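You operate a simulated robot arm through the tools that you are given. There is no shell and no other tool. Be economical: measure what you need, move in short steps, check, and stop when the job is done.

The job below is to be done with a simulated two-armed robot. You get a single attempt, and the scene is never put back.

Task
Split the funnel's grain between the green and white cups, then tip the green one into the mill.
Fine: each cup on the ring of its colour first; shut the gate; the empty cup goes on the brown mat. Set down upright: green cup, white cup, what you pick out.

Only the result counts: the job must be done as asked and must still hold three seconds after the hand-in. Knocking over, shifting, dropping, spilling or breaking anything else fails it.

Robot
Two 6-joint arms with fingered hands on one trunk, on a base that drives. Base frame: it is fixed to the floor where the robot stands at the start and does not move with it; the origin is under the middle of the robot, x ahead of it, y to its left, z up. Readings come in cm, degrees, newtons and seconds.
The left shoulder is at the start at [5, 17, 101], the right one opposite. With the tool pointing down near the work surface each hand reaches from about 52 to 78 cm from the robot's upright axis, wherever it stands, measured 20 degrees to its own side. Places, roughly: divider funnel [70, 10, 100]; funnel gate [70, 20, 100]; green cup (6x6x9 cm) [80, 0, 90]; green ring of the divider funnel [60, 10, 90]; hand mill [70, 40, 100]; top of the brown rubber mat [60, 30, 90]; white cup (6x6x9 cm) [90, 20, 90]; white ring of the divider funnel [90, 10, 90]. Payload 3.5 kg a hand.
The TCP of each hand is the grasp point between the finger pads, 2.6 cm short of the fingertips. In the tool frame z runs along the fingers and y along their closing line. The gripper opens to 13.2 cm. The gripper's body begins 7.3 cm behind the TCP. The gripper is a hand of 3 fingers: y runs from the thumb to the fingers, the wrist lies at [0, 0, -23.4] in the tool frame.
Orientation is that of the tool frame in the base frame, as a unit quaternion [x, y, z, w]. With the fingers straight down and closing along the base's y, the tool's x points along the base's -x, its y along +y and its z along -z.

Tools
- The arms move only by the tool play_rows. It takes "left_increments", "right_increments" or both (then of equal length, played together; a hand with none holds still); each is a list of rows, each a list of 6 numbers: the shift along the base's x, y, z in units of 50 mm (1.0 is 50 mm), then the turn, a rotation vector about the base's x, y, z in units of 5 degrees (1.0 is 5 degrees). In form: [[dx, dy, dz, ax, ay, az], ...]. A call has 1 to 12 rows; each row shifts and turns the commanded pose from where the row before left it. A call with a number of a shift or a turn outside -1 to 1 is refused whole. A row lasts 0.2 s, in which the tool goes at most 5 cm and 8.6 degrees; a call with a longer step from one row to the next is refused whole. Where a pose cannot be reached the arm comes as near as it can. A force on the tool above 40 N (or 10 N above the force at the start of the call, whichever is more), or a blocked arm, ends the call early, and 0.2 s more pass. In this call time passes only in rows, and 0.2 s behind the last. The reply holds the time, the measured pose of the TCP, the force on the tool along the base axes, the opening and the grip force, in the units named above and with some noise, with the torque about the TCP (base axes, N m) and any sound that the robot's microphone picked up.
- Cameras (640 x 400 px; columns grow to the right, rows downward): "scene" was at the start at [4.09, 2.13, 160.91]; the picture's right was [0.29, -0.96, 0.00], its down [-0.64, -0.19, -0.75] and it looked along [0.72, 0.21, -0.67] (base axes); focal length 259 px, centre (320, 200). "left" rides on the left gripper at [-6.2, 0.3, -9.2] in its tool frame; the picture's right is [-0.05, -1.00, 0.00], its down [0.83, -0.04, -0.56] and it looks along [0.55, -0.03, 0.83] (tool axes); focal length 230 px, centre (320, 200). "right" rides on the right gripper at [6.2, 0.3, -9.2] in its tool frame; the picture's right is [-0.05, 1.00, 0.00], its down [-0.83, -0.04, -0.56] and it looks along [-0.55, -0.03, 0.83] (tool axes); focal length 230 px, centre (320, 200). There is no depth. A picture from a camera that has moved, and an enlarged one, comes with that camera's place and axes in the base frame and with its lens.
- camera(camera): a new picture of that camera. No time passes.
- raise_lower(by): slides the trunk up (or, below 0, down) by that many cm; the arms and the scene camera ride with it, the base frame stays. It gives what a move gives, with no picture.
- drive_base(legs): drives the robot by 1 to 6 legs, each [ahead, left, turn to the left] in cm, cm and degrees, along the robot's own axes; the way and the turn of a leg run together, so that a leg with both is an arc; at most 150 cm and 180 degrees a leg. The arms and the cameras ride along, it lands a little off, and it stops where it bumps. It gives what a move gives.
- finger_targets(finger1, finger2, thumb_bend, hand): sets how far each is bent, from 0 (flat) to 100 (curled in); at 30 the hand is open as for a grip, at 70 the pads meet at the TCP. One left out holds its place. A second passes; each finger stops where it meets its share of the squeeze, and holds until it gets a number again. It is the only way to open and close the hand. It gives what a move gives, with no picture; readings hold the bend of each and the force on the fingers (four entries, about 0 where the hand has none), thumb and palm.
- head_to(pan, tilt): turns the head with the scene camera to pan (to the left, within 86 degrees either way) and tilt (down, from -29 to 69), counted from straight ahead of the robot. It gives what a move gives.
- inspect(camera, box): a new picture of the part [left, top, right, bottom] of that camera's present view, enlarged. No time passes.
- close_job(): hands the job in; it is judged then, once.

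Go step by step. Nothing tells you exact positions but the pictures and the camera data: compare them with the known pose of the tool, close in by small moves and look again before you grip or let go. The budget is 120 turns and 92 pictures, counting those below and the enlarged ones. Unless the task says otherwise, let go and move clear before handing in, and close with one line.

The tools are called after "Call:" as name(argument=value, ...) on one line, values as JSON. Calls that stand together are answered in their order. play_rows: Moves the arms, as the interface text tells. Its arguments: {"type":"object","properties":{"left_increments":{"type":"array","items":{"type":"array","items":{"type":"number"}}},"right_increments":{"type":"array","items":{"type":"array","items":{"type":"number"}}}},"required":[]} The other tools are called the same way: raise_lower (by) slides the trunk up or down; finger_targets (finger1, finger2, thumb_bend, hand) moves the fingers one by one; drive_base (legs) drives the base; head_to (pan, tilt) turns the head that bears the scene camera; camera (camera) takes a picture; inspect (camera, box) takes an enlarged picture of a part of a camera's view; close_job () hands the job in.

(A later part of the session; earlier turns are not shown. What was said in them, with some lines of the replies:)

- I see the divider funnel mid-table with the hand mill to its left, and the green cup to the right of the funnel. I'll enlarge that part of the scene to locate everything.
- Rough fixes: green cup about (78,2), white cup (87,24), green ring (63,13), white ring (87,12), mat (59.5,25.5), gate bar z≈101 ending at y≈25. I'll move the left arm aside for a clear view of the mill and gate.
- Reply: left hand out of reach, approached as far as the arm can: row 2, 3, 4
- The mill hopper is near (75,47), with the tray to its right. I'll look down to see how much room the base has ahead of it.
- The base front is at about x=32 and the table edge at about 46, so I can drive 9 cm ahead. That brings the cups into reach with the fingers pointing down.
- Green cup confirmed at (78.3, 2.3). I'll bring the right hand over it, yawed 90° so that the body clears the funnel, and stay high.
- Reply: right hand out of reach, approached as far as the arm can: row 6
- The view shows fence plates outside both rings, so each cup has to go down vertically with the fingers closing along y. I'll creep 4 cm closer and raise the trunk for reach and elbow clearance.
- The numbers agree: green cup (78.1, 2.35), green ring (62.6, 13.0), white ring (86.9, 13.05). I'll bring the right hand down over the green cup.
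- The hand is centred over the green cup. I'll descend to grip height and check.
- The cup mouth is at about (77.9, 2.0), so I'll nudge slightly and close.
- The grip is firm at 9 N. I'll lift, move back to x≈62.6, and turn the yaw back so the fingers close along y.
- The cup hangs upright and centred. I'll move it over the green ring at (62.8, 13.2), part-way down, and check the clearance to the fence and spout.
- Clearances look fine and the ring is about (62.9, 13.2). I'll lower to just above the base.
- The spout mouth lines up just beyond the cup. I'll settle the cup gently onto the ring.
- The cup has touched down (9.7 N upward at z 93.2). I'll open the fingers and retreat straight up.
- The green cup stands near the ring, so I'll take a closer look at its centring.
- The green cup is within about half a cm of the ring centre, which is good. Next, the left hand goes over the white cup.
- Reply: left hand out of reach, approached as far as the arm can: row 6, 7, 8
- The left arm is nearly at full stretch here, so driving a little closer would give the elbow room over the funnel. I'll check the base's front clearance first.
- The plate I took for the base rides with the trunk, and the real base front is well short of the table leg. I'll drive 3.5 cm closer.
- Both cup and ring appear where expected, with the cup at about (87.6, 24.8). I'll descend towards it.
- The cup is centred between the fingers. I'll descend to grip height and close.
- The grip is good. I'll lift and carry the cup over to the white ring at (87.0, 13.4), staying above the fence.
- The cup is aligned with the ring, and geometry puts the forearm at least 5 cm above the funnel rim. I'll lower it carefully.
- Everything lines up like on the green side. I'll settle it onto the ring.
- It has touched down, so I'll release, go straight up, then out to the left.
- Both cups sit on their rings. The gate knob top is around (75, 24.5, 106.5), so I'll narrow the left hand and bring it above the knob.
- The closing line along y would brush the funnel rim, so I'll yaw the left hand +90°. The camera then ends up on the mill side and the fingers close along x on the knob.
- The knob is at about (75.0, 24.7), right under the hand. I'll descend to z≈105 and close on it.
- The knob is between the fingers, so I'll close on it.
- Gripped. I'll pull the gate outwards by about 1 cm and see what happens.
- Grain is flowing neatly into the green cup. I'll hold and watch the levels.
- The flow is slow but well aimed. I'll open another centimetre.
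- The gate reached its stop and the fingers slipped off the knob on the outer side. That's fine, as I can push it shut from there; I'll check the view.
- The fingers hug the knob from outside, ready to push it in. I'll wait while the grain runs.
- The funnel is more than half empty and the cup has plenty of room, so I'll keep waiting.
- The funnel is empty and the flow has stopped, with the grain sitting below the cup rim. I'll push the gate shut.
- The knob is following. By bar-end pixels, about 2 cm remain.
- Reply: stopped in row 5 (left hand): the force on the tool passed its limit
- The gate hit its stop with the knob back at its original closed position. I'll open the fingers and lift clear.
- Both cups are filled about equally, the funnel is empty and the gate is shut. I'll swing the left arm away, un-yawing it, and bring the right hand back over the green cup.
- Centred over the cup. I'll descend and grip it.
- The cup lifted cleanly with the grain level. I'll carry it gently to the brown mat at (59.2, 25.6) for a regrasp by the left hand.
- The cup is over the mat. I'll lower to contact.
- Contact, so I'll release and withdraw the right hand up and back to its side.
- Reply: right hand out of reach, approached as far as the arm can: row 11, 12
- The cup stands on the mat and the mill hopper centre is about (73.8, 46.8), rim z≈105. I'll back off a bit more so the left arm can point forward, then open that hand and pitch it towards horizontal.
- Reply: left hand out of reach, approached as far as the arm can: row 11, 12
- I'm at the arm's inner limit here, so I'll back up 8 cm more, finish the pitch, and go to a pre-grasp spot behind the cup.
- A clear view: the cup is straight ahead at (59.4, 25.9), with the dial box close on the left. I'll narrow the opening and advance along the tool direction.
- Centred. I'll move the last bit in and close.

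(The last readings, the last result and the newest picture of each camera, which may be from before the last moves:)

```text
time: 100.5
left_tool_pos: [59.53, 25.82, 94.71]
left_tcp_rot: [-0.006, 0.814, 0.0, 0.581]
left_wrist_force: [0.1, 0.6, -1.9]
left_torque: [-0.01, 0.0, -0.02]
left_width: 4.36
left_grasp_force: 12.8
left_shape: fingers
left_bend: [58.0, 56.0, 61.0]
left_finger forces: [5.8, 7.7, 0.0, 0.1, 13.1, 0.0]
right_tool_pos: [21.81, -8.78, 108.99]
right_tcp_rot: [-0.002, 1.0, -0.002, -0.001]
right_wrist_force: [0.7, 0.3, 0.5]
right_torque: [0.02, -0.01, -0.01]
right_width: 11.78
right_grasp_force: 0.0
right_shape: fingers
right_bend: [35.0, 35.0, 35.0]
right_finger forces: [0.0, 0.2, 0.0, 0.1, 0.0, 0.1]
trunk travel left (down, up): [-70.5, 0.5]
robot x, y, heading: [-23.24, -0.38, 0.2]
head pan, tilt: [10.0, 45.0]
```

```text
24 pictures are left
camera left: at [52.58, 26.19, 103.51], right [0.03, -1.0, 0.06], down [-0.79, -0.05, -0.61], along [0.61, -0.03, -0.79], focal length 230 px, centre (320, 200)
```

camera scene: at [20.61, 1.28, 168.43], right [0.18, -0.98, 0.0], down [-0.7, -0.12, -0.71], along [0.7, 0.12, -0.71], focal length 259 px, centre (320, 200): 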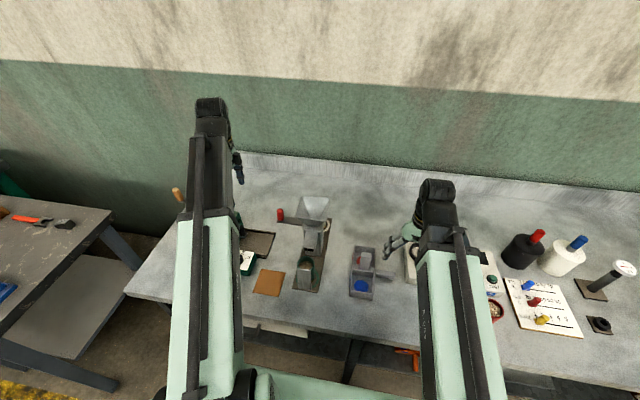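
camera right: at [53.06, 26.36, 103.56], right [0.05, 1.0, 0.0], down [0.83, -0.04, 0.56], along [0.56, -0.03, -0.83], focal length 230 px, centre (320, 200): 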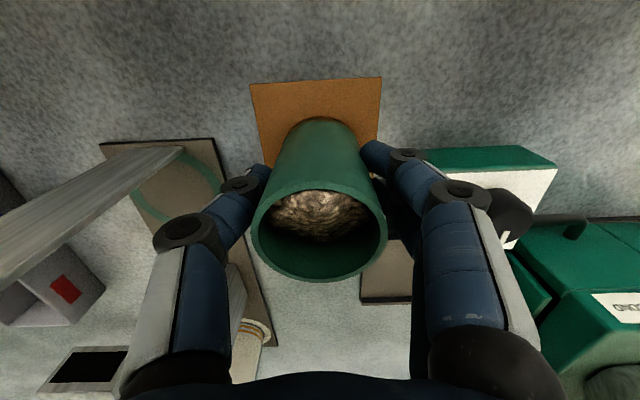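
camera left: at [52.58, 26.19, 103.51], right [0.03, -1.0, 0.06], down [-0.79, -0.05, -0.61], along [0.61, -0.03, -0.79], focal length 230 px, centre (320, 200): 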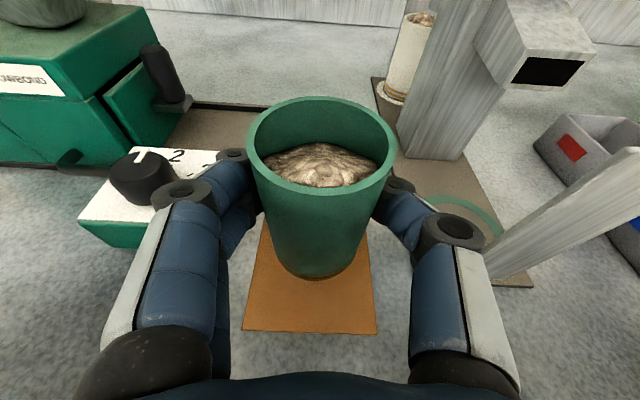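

The cup is held upright and clear of the mat. I'll raise it and slide left in line with the hopper before driving forward.

Call:
play_rows(left_increments=[[0, 0, 0.4, 0, 0, 0], [0, 0, 0.5, 0, 0, 0], [0, 0, 0.5, 0, 0, 0], [0, 0.2, 0.5, 0, 0, 0], [0, 0.3, 0.5, 0, 0, 0], [0, 0.4, 0.5, 0, 0, 0], [0, 0.4, 0.5, 0, 0, 0], [0, 0.5, 0.4, 0, 0, 0], [0, 0.5, 0.2, 0, 0, 0], [0, 0.5, 0.1, 0, 0, 0], [0, 0.4, 0, 0, 0, 0], [0, 0.2, 0, 0, 0, 0]])

Call:
drive_base(legs=[[7, 0, 0], [5, 0, 0]])

Call:
camera(camera="left")

Call:
inspect(camera="scene", box=[180, 80, 380, 220])

```text
time: 103.1
left_tool_pos: [59.46, 42.9, 115.31]
left_tcp_rot: [-0.005, 0.814, 0.0, 0.581]
left_wrist_force: [-0.1, 0.0, -1.4]
left_torque: [0.0, 0.04, 0.02]
left_width: 4.41
left_grasp_force: 13.4
left_shape: fingers
left_bend: [58.0, 56.0, 61.0]
left_finger forces: [5.6, 7.4, 0.1, 0.1, 12.9, 0.1]
right_tool_pos: [21.87, -8.69, 108.92]
right_tcp_rot: [-0.002, 1.0, -0.001, -0.001]
right_wrist_force: [-0.3, -0.2, 0.3]
right_torque: [-0.01, -0.06, 0.0]
right_width: 11.77
right_grasp_force: 0.0
right_shape: fingers
right_bend: [35.0, 35.0, 35.0]
right_finger forces: [0.1, 0.0, 0.0, 0.0, 0.0, 0.1]
trunk travel left (down, up): [-70.5, 0.5]
robot x, y, heading: [-23.57, -0.32, 0.4]
head pan, tilt: [10.0, 45.0]
```

```text
time: 104.6
left_tool_pos: [71.61, 42.88, 114.99]
left_tcp_rot: [-0.006, 0.814, 0.0, 0.581]
left_wrist_force: [0.2, -0.1, -2.0]
left_torque: [-0.02, 0.02, 0.02]
left_width: 4.4
left_grasp_force: 13.3
left_shape: fingers
left_bend: [58.0, 56.0, 61.0]
left_finger forces: [5.7, 7.4, 0.1, 0.0, 12.8, 0.0]
right_tool_pos: [34.02, -8.67, 108.86]
right_tcp_rot: [-0.002, 1.0, -0.002, -0.003]
right_wrist_force: [0.2, -0.1, -0.3]
right_torque: [-0.05, 0.07, -0.03]
right_width: 11.79
right_grasp_force: 0.1
right_shape: fingers
right_bend: [35.0, 35.0, 35.0]
right_finger forces: [0.0, 0.1, 0.1, 0.0, 0.0, 0.0]
trunk travel left (down, up): [-70.5, 0.5]
robot x, y, heading: [-11.43, 0.06, 0.0]
head pan, tilt: [10.0, 45.0]
```

```text
23 pictures are left
camera left: at [64.82, 43.22, 123.84], right [0.03, -1.0, 0.06], down [-0.8, -0.05, -0.6], along [0.61, -0.03, -0.8], focal length 230 px, centre (320, 200)
```

left: 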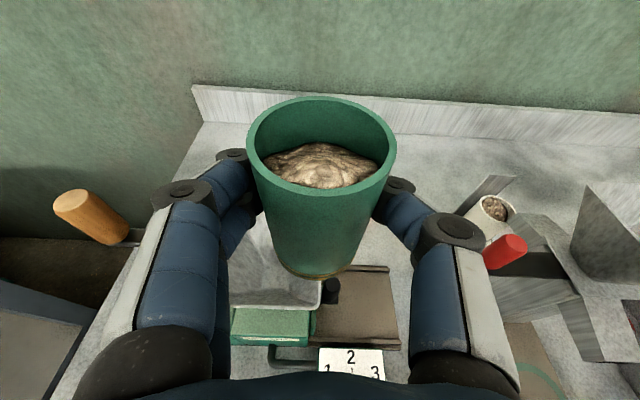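

```text
2.86 times, centred on (280, 150) of scene
camera zoom: at [-7.02, 1.23, 168.42], right [0.18, -0.98, 0.0], down [-0.7, -0.13, -0.71], along [0.69, 0.13, -0.71], focal length 740 px, centre (434, 343)
```

zoom: 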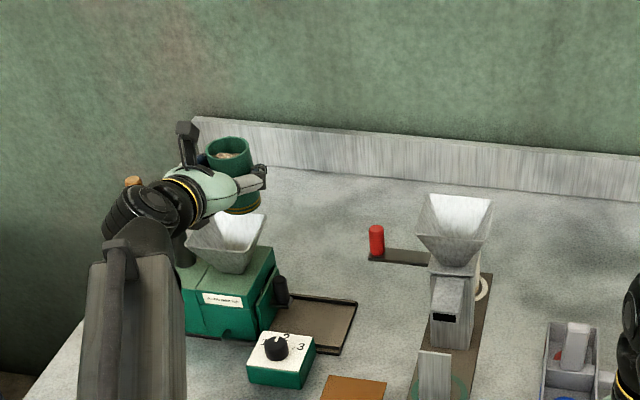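

The hopper's near-right rim corner is at (69.1, 42.3), so its centre is about (73.6, 46.7), and the crank handle at (73, 58.5) is clear. I'll align x and begin tilting the cup towards +y.

Call:
play_rows(left_increments=[[0.1, 0, -0.1, -0.6, 0, 0], [0.1, 0, -0.1, -1, 0, 0], [0.1, 0, -0.1, -1, 0, 0], [0.1, -0.02, -0.1, -1, 0, 0], [0, -0.02, 0, -1, 0, 0], [0, 0, 0, -1, 0, 0], [0, 0, 0, -1, 0, 0], [0, 0, 0, -1, 0, 0]])

Call:
camera(camera="left")

Call:
inspect(camera="scene", box=[200, 100, 320, 200])

```text
time: 106.4
left_tool_pos: [73.45, 42.77, 113.14]
left_tcp_rot: [-0.196, 0.769, -0.265, 0.548]
left_wrist_force: [-0.5, 0.7, -0.3]
left_torque: [0.03, -0.02, 0.03]
left_width: 4.37
left_grasp_force: 12.6
left_shape: fingers
left_bend: [58.0, 56.0, 61.0]
left_finger forces: [5.9, 7.7, 0.0, 0.0, 12.3, 0.1]
right_tool_pos: [33.74, -8.51, 108.99]
right_tcp_rot: [-0.002, 1.0, -0.002, -0.001]
right_wrist_force: [-0.6, -1.2, 0.9]
right_torque: [-0.02, 0.01, 0.02]
right_width: 11.79
right_grasp_force: 0.0
right_shape: fingers
right_bend: [35.0, 35.0, 35.0]
right_finger forces: [0.1, 0.0, 0.0, 0.0, 0.0, 0.0]
trunk travel left (down, up): [-70.5, 0.5]
robot x, y, heading: [-11.65, -0.04, 0.2]
head pan, tilt: [10.0, 45.0]
```

```text
21 pictures are left
camera left: at [66.57, 48.39, 119.88], right [0.03, -0.75, 0.66], down [-0.79, -0.42, -0.44], along [0.61, -0.51, -0.61], focal length 230 px, centre (320, 200)
```

left: 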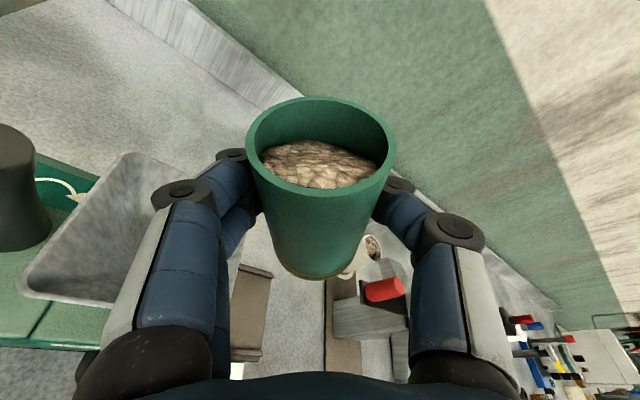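

```text
4.00 times, centred on (260, 150) of scene
camera zoom: at [-7.4, 1.22, 168.43], right [0.18, -0.98, 0.0], down [-0.7, -0.13, -0.71], along [0.7, 0.13, -0.71], focal length 1036 px, centre (560, 400)
```

zoom: 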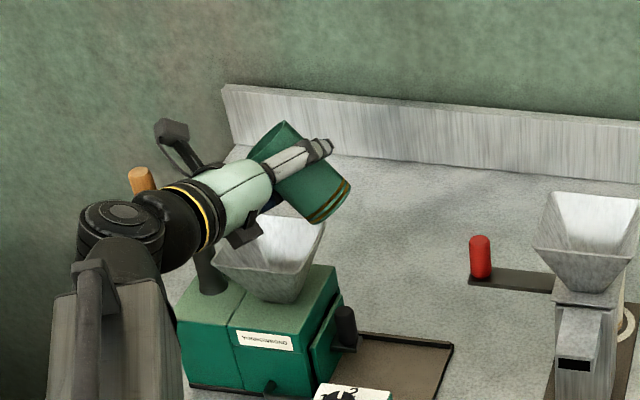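

At 38° the pose is good and the hopper sits right below the lip side. I'll continue tilting to about 78°.

Call:
play_rows(left_increments=[[0, 0, 0, -1, 0, 0], [0, 0, 0, -1, 0, 0], [0, 0, 0, -1, 0, 0], [0, 0, 0, -1, 0, 0], [0, 0, 0, -1, 0, 0], [0, 0, 0, -1, 0, 0], [0, 0, 0, -1, 0, 0], [0, 0, 0, -1, 0, 0]])

Call:
inspect(camera="scene", box=[200, 100, 320, 200])

```text
time: 108.2
left_tool_pos: [73.39, 42.71, 113.31]
left_tcp_rot: [-0.372, 0.632, -0.512, 0.448]
left_wrist_force: [0.1, -0.1, -1.5]
left_torque: [0.03, 0.03, 0.03]
left_width: 4.38
left_grasp_force: 13.0
left_shape: fingers
left_bend: [58.0, 56.0, 61.0]
left_finger forces: [6.0, 7.6, 0.0, 0.0, 12.4, 0.1]
right_tool_pos: [33.7, -8.67, 109.05]
right_tcp_rot: [-0.001, 1.0, -0.002, -0.001]
right_wrist_force: [0.5, -0.7, -0.1]
right_torque: [0.02, -0.01, -0.02]
right_width: 11.8
right_grasp_force: 0.0
right_shape: fingers
right_bend: [35.0, 35.0, 35.0]
right_finger forces: [0.1, 0.0, 0.0, 0.0, 0.0, 0.0]
trunk travel left (down, up): [-70.5, 0.5]
robot x, y, heading: [-11.35, 0.09, 0.2]
head pan, tilt: [10.0, 45.0]
```

```text
4.00 times, centred on (260, 150) of scene
camera zoom: at [-7.4, 1.21, 168.43], right [0.18, -0.98, 0.0], down [-0.7, -0.13, -0.71], along [0.7, 0.13, -0.71], focal length 1036 px, centre (560, 400)
```

zoom: 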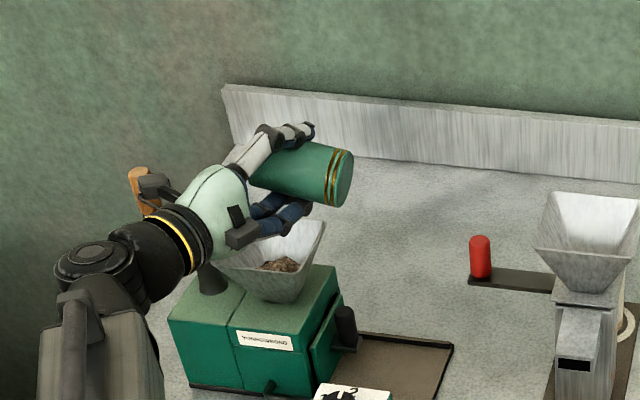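

Grain is landing in the hopper. I'll continue to about 118°, shifting slightly so the lip stays centred.

Call:
play_rows(left_increments=[[0, 0.03, 0, -1, 0, 0], [0, 0.03, 0, -1, 0, 0], [0, 0.06, 0, -1, 0, 0], [0, 0.06, 0, -1, 0, 0], [0, 0.06, 0, -1, 0, 0], [0, 0.07, 0, -1, 0, 0], [0, 0.07, 0, -1, 0, 0], [0, 0.07, 0, -1, 0, 0]])

Call:
inspect(camera="scene", box=[200, 100, 320, 200])

Call:
camera(camera="left")

```text
time: 110.0
left_tool_pos: [73.41, 44.96, 113.18]
left_tcp_rot: [0.502, -0.418, 0.697, -0.295]
left_wrist_force: [0.1, 0.5, -0.9]
left_torque: [0.01, 0.01, 0.03]
left_width: 4.37
left_grasp_force: 12.7
left_shape: fingers
left_bend: [58.0, 56.0, 61.0]
left_finger forces: [5.7, 7.4, 0.1, 0.0, 12.5, 0.0]
right_tool_pos: [33.89, -8.6, 108.96]
right_tcp_rot: [-0.001, 1.0, -0.002, -0.001]
right_wrist_force: [0.4, 0.0, -1.1]
right_torque: [0.02, -0.04, -0.02]
right_width: 11.77
right_grasp_force: 0.0
right_shape: fingers
right_bend: [35.0, 35.0, 35.0]
right_finger forces: [0.0, 0.1, 0.0, 0.0, 0.1, 0.0]
trunk travel left (down, up): [-70.5, 0.5]
robot x, y, heading: [-11.74, -0.09, 0.3]
head pan, tilt: [10.0, 45.0]
```

```text
4.00 times, centred on (260, 150) of scene
camera zoom: at [-7.41, 1.21, 168.43], right [0.18, -0.98, 0.0], down [-0.7, -0.13, -0.71], along [0.7, 0.13, -0.71], focal length 1036 px, centre (560, 400)
```

zoom: 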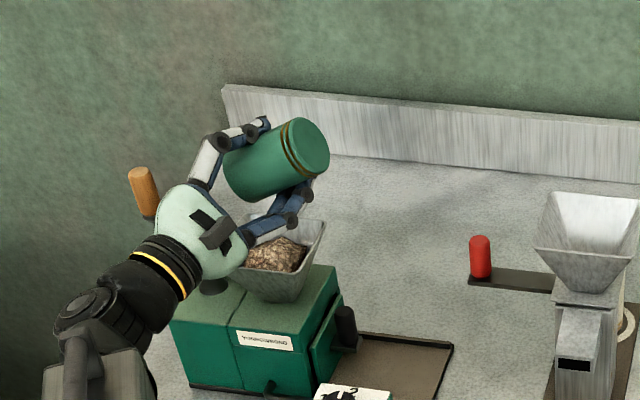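

```text
17 pictures are left
camera left: at [66.51, 52.64, 108.84], right [0.03, 0.52, 0.85], down [-0.79, -0.51, 0.33], along [0.61, -0.69, 0.4], focal length 230 px, centre (320, 200)
```

left: 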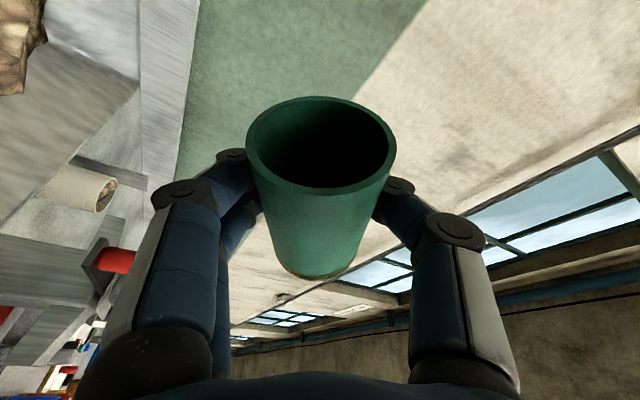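

The cup looks empty. I'll tilt a bit further to shake out any residue and check inside.

Call:
play_rows(left_increments=[[0, 0.07, 0, -1, 0, 0], [0, 0.07, 0, -1, 0, 0], [0, 0.07, 0, -1, 0, 0], [0, 0.07, 0, -1, 0, 0], [0, 0, 0, 0, 0, 0], [0, 0, 0, 0, 0, 0], [0, 0, 0, 0, 0, 0]])

Call:
inspect(camera="left", box=[230, 80, 410, 200])

```text
time: 111.6
left_tool_pos: [73.38, 46.31, 113.3]
left_tcp_rot: [0.545, -0.291, 0.76, -0.204]
left_wrist_force: [-0.4, 0.9, -0.5]
left_torque: [-0.03, 0.02, 0.0]
left_width: 4.35
left_grasp_force: 13.0
left_shape: fingers
left_bend: [59.0, 56.0, 61.0]
left_finger forces: [5.7, 7.5, 0.1, 0.0, 12.7, 0.1]
right_tool_pos: [33.82, -8.59, 108.92]
right_tcp_rot: [-0.002, 1.0, -0.002, 0.0]
right_wrist_force: [-0.3, -0.5, -0.4]
right_torque: [-0.03, -0.01, 0.0]
right_width: 11.76
right_grasp_force: 0.0
right_shape: fingers
right_bend: [35.0, 35.0, 35.0]
right_finger forces: [0.1, 0.0, 0.0, 0.0, 0.0, 0.0]
trunk travel left (down, up): [-70.5, 0.5]
robot x, y, heading: [-11.52, -0.28, 0.2]
head pan, tilt: [10.0, 45.0]
```

```text
3.33 times, centred on (320, 140) of left
camera zoom: at [66.54, 51.99, 106.54], right [0.03, 0.78, 0.63], down [-0.79, -0.36, 0.49], along [0.61, -0.51, 0.61], focal length 767 px, centre (320, 400)
```

zoom: 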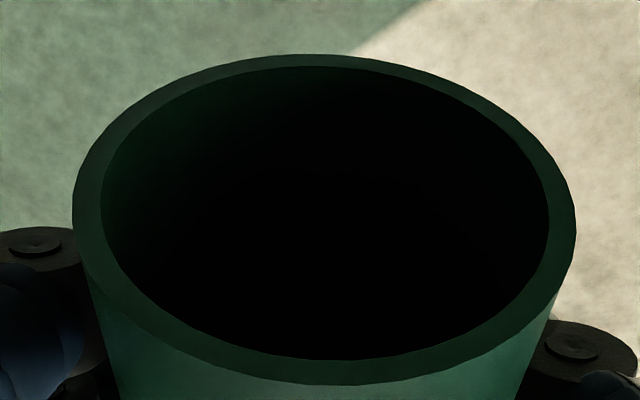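

The cup is empty. I'll turn it back upright along the same path.

Call:
play_rows(left_increments=[[0, -0.07, 0, 1, 0, 0], [0, -0.07, 0, 1, 0, 0], [0, -0.07, 0, 1, 0, 0], [0, -0.07, 0, 1, 0, 0], [0, -0.07, 0, 1, 0, 0], [0, -0.07, 0, 1, 0, 0], [0, -0.07, 0, 1, 0, 0], [0, -0.06, 0, 1, 0, 0], [0, -0.06, 0, 1, 0, 0], [0, -0.06, 0, 1, 0, 0], [0, -0.03, 0, 1, 0, 0], [0, -0.03, 0, 1, 0, 0]])

Call:
play_rows(left_increments=[[0, 0, 0, 1, 0, 0], [0, 0, 0, 1, 0, 0], [0, 0, 0, 1, 0, 0], [0, 0, 0, 1, 0, 0], [0, 0, 0, 1, 0, 0], [0, 0, 0, 1, 0, 0], [0, 0, 0, 1, 0, 0], [0, 0, 0, 1, 0, 0]])

Call:
play_rows(left_increments=[[0, 0, 0.1, 1, 0, 0], [0, 0, 0.1, 1, 0, 0], [0, 0, 0.1, 1, 0, 0], [0, 0, 0.1, 1, 0, 0], [0, 0, 0, 1, 0, 0], [0, 0, 0, 1, 0, 0], [0, 0, 0, 1, 0, 0], [0, 0, 0, 0.6, 0, 0]])

Call:
camera(camera="left")

Call:
inspect(camera="scene", box=[180, 90, 380, 230])

```text
time: 114.2
left_tool_pos: [73.34, 42.77, 113.15]
left_tcp_rot: [-0.37, 0.633, -0.511, 0.449]
left_wrist_force: [-0.1, 0.6, 0.1]
left_torque: [0.02, -0.03, 0.03]
left_width: 4.35
left_grasp_force: 12.5
left_shape: fingers
left_bend: [59.0, 56.0, 61.0]
left_finger forces: [5.8, 7.3, 0.0, 0.0, 12.3, 0.1]
right_tool_pos: [33.72, -8.7, 109.0]
right_tcp_rot: [-0.001, 1.0, -0.001, -0.001]
right_wrist_force: [0.6, 1.0, -0.7]
right_torque: [0.0, -0.01, 0.0]
right_width: 11.79
right_grasp_force: 0.0
right_shape: fingers
right_bend: [35.0, 35.0, 35.0]
right_finger forces: [0.1, 0.0, 0.0, 0.0, 0.1, 0.0]
trunk travel left (down, up): [-70.5, 0.5]
robot x, y, heading: [-11.56, -0.25, 0.2]
head pan, tilt: [10.0, 45.0]
```

```text
time: 116.0
left_tool_pos: [73.47, 42.73, 113.23]
left_tcp_rot: [-0.194, 0.769, -0.265, 0.548]
left_wrist_force: [-0.2, 0.2, -0.2]
left_torque: [0.01, -0.01, 0.02]
left_width: 4.34
left_grasp_force: 12.4
left_shape: fingers
left_bend: [59.0, 56.0, 61.0]
left_finger forces: [5.5, 7.1, 0.0, 0.1, 12.5, 0.0]
right_tool_pos: [33.79, -8.65, 108.96]
right_tcp_rot: [-0.002, 1.0, 0.0, 0.0]
right_wrist_force: [0.2, 0.0, -0.3]
right_torque: [0.02, 0.0, 0.0]
right_width: 11.76
right_grasp_force: 0.1
right_shape: fingers
right_bend: [35.0, 35.0, 35.0]
right_finger forces: [0.0, 0.0, 0.1, 0.1, 0.0, 0.0]
trunk travel left (down, up): [-70.5, 0.5]
robot x, y, heading: [-11.49, -0.33, 0.3]
head pan, tilt: [10.0, 45.0]
```

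```text
time: 117.8
left_tool_pos: [73.41, 42.67, 115.37]
left_tcp_rot: [-0.004, 0.814, 0.0, 0.581]
left_wrist_force: [-0.5, 0.3, -0.5]
left_torque: [0.02, 0.03, -0.03]
left_width: 4.34
left_grasp_force: 12.9
left_shape: fingers
left_bend: [59.0, 56.0, 61.0]
left_finger forces: [5.5, 7.1, 0.0, 0.1, 12.5, 0.0]
right_tool_pos: [33.71, -8.6, 109.03]
right_tcp_rot: [-0.002, 1.0, -0.002, 0.0]
right_wrist_force: [-0.1, 0.6, 0.3]
right_torque: [0.03, -0.01, -0.02]
right_width: 11.77
right_grasp_force: 0.1
right_shape: fingers
right_bend: [35.0, 35.0, 35.0]
right_finger forces: [0.1, 0.0, 0.0, 0.1, 0.0, 0.0]
trunk travel left (down, up): [-70.5, 0.5]
robot x, y, heading: [-11.16, -0.0, 0.2]
head pan, tilt: [10.0, 45.0]
```

```text
15 pictures are left
camera left: at [66.49, 42.99, 124.04], right [0.03, -1.0, 0.05], down [-0.79, -0.05, -0.61], along [0.61, -0.03, -0.79], focal length 230 px, centre (320, 200)
```

left: 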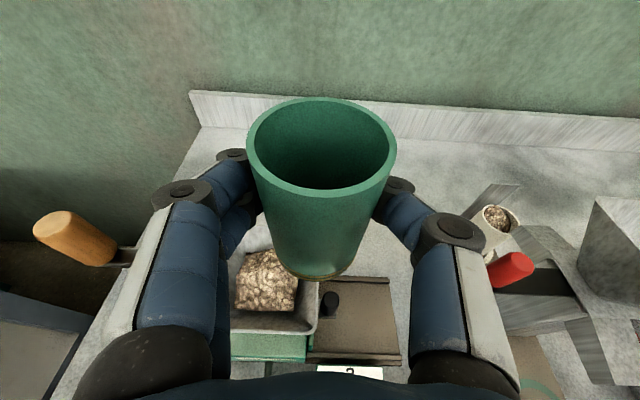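

```text
2.86 times, centred on (280, 160) of scene
camera zoom: at [-7.41, 1.2, 168.43], right [0.18, -0.98, 0.0], down [-0.7, -0.13, -0.71], along [0.7, 0.13, -0.71], focal length 740 px, centre (434, 314)
```

zoom: 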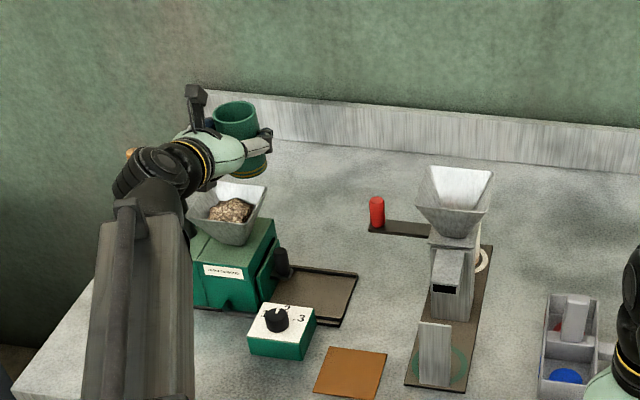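

All the grain is in the hopper with no spill, and the cup is empty and upright. I'll drive back and return it above the mat.

Call:
drive_base(legs=[[-12, 0, 0]])

Call:
play_rows(left_increments=[[-0.1, -0.3, 0, 0, 0, 0], [-0.1, -0.5, 0, 0, 0, 0], [-0.1, -0.5, 0, 0, 0, 0], [-0.1, -0.5, 0, 0, 0, 0], [0, -0.6, 0, 0, 0, 0], [0, -0.6, -0.2, 0, 0, 0], [0, -0.36, -0.5, 0, 0, 0], [0, 0, -0.7, 0, 0, 0], [0, 0, -0.7, 0, 0, 0], [0, 0, -0.7, 0, 0, 0], [0, 0, -0.6, 0, 0, 0], [0, 0, -0.3, 0, 0, 0]])

Call:
camera(camera="left")

```text
time: 119.1
left_tool_pos: [61.19, 42.7, 115.43]
left_tcp_rot: [-0.005, 0.813, -0.001, 0.582]
left_wrist_force: [-1.1, -0.9, 0.9]
left_torque: [0.01, 0.01, 0.02]
left_width: 4.33
left_grasp_force: 12.5
left_shape: fingers
left_bend: [59.0, 57.0, 61.0]
left_finger forces: [5.5, 7.1, 0.0, 0.1, 12.6, 0.0]
right_tool_pos: [21.52, -8.65, 108.99]
right_tcp_rot: [-0.002, 1.0, -0.002, 0.0]
right_wrist_force: [-0.4, 0.4, 0.2]
right_torque: [-0.02, -0.02, 0.03]
right_width: 11.75
right_grasp_force: 0.0
right_shape: fingers
right_bend: [35.0, 35.0, 35.0]
right_finger forces: [0.0, 0.0, 0.0, 0.1, 0.1, 0.1]
trunk travel left (down, up): [-70.5, 0.5]
robot x, y, heading: [-23.89, -0.04, 0.4]
head pan, tilt: [10.0, 45.0]
```

```text
time: 121.7
left_tool_pos: [59.29, 25.85, 96.73]
left_tcp_rot: [-0.007, 0.813, 0.001, 0.582]
left_wrist_force: [0.1, 0.0, 0.0]
left_torque: [-0.03, -0.03, -0.03]
left_width: 4.36
left_grasp_force: 12.0
left_shape: fingers
left_bend: [59.0, 57.0, 61.0]
left_finger forces: [5.4, 6.9, 0.0, 0.0, 12.5, 0.0]
right_tool_pos: [21.72, -8.72, 108.82]
right_tcp_rot: [-0.003, 1.0, -0.002, 0.0]
right_wrist_force: [0.1, -0.4, -0.3]
right_torque: [-0.01, 0.01, 0.0]
right_width: 11.76
right_grasp_force: 0.2
right_shape: fingers
right_bend: [35.0, 35.0, 35.0]
right_finger forces: [0.1, 0.0, 0.0, 0.0, 0.0, 0.0]
trunk travel left (down, up): [-70.5, 0.5]
robot x, y, heading: [-23.6, -0.16, 0.3]
head pan, tilt: [10.0, 45.0]
```

```text
13 pictures are left
camera left: at [52.56, 26.09, 105.54], right [0.03, -1.0, 0.05], down [-0.79, -0.05, -0.61], along [0.61, -0.03, -0.79], focal length 230 px, centre (320, 200)
```

left: 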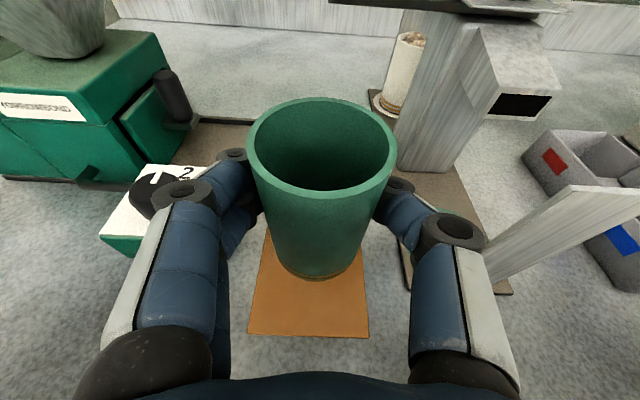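

The cup is directly above the mat, so I'll lower it.

Call:
play_rows(left_increments=[[0.03, 0, -0.4, 0, 0, 0], [0, 0, -0.4, 0, 0, 0], [0, 0, -0.14, 0, 0, 0], [0, 0, -0.04, 0, 0, 0], [0, 0, -0.04, 0, 0, 0]])

```text
time: 122.9
left_tool_pos: [59.45, 25.91, 91.66]
left_tcp_rot: [-0.005, 0.813, 0.0, 0.582]
left_wrist_force: [2.6, -0.4, 4.4]
left_torque: [0.06, -0.09, -0.06]
left_width: 4.31
left_grasp_force: 13.6
left_shape: fingers
left_bend: [59.0, 57.0, 61.0]
left_finger forces: [6.3, 7.4, 0.1, 0.1, 13.1, 0.0]
right_tool_pos: [21.82, -8.71, 109.02]
right_tcp_rot: [-0.002, 1.0, -0.001, -0.001]
right_wrist_force: [0.3, -0.1, -0.4]
right_torque: [-0.02, 0.0, 0.0]
right_width: 11.76
right_grasp_force: 0.1
right_shape: fingers
right_bend: [35.0, 35.0, 35.0]
right_finger forces: [0.0, 0.1, 0.0, 0.1, 0.0, 0.1]
trunk travel left (down, up): [-70.5, 0.5]
robot x, y, heading: [-23.6, 0.15, 0.1]
head pan, tilt: [10.0, 45.0]
```

Touchdown at 4.4 N. I'll release to a narrow opening and back out along the tool axis.

Call:
finger_targets(hand="left", finger1=42, finger2=42, thumb_bend=42)

Call:
play_rows(left_increments=[[-0.3, 0, 0.1, 0, 0, 0], [-0.5, 0, 0.17, 0, 0, 0], [-0.5, 0, 0.17, 0, 0, 0], [-0.5, 0, 0.17, 0, 0, 0], [-0.5, 0, 0.17, 0, 0, 0], [-0.3, 0, 0.4, 0, 0, 0]])

Call:
camera(camera="left")

Call:
inspect(camera="scene", box=[190, 90, 370, 210])

```text
time: 123.9
left_tool_pos: [59.5, 25.82, 91.59]
left_tcp_rot: [-0.006, 0.814, 0.0, 0.581]
left_wrist_force: [-0.5, -0.4, 0.2]
left_torque: [0.02, 0.01, 0.0]
left_width: 9.4
left_grasp_force: 0.0
left_shape: fingers
left_bend: [42.0, 42.0, 42.0]
left_finger forces: [0.1, 0.1, 0.1, 0.0, 0.0, 0.1]
right_tool_pos: [21.62, -8.78, 109.02]
right_tcp_rot: [-0.003, 1.0, -0.002, -0.001]
right_wrist_force: [0.3, -0.2, -0.6]
right_torque: [-0.03, -0.01, -0.02]
right_width: 11.77
right_grasp_force: 0.1
right_shape: fingers
right_bend: [35.0, 35.0, 35.0]
right_finger forces: [0.0, 0.1, 0.0, 0.0, 0.0, 0.1]
trunk travel left (down, up): [-70.5, 0.5]
robot x, y, heading: [-23.34, -0.45, 0.3]
head pan, tilt: [10.0, 45.0]
```

```text
time: 125.3
left_tool_pos: [46.6, 26.05, 97.54]
left_tcp_rot: [-0.006, 0.813, 0.001, 0.582]
left_wrist_force: [0.8, -0.5, 0.2]
left_torque: [0.0, -0.04, 0.01]
left_width: 9.41
left_grasp_force: 0.1
left_shape: fingers
left_bend: [42.0, 42.0, 42.0]
left_finger forces: [0.1, 0.0, 0.1, 0.1, 0.0, 0.1]
right_tool_pos: [21.76, -8.63, 109.01]
right_tcp_rot: [-0.003, 1.0, 0.0, -0.001]
right_wrist_force: [0.3, -0.5, 0.8]
right_torque: [0.0, -0.01, 0.0]
right_width: 11.81
right_grasp_force: 0.0
right_shape: fingers
right_bend: [35.0, 35.0, 35.0]
right_finger forces: [0.0, 0.0, 0.0, 0.1, 0.0, 0.0]
trunk travel left (down, up): [-70.5, 0.5]
robot x, y, heading: [-23.8, -0.17, 0.4]
head pan, tilt: [10.0, 45.0]
```

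```text
12 pictures are left
camera left: at [39.68, 26.37, 106.33], right [0.03, -1.0, 0.06], down [-0.79, -0.05, -0.61], along [0.61, -0.03, -0.79], focal length 230 px, centre (320, 200)
```

left: 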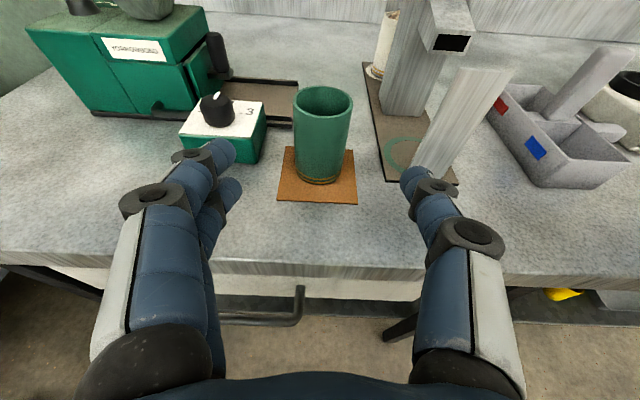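

```text
3.33 times, centred on (280, 150) of scene
camera zoom: at [-19.52, 1.14, 168.43], right [0.18, -0.98, 0.0], down [-0.7, -0.13, -0.71], along [0.7, 0.13, -0.71], focal length 863 px, centre (453, 367)
```

zoom: 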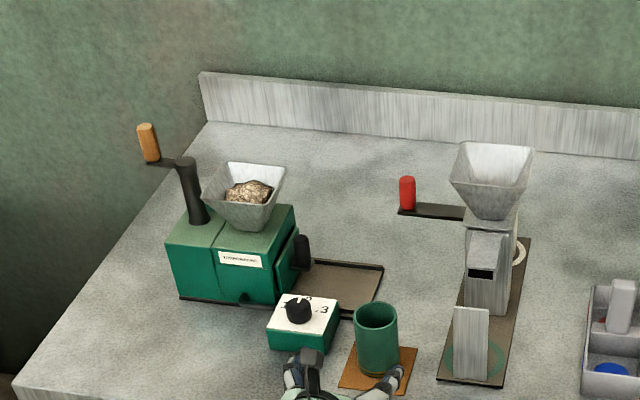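

The green cup stands empty and upright on the mat and its grain is in the mill. The white cup is filled on its ring, the gate is shut and both hands are clear, so I'm handing in.

Call:
close_job()

```text
The job is handed in.
```

The job is handed in. The funnel's grain ran about equally into the two cups, judged by eye. The gate is shut, the green cup's grain is in the mill, the empty green cup stands upright on the brown mat, and the white cup stands filled on its ring.
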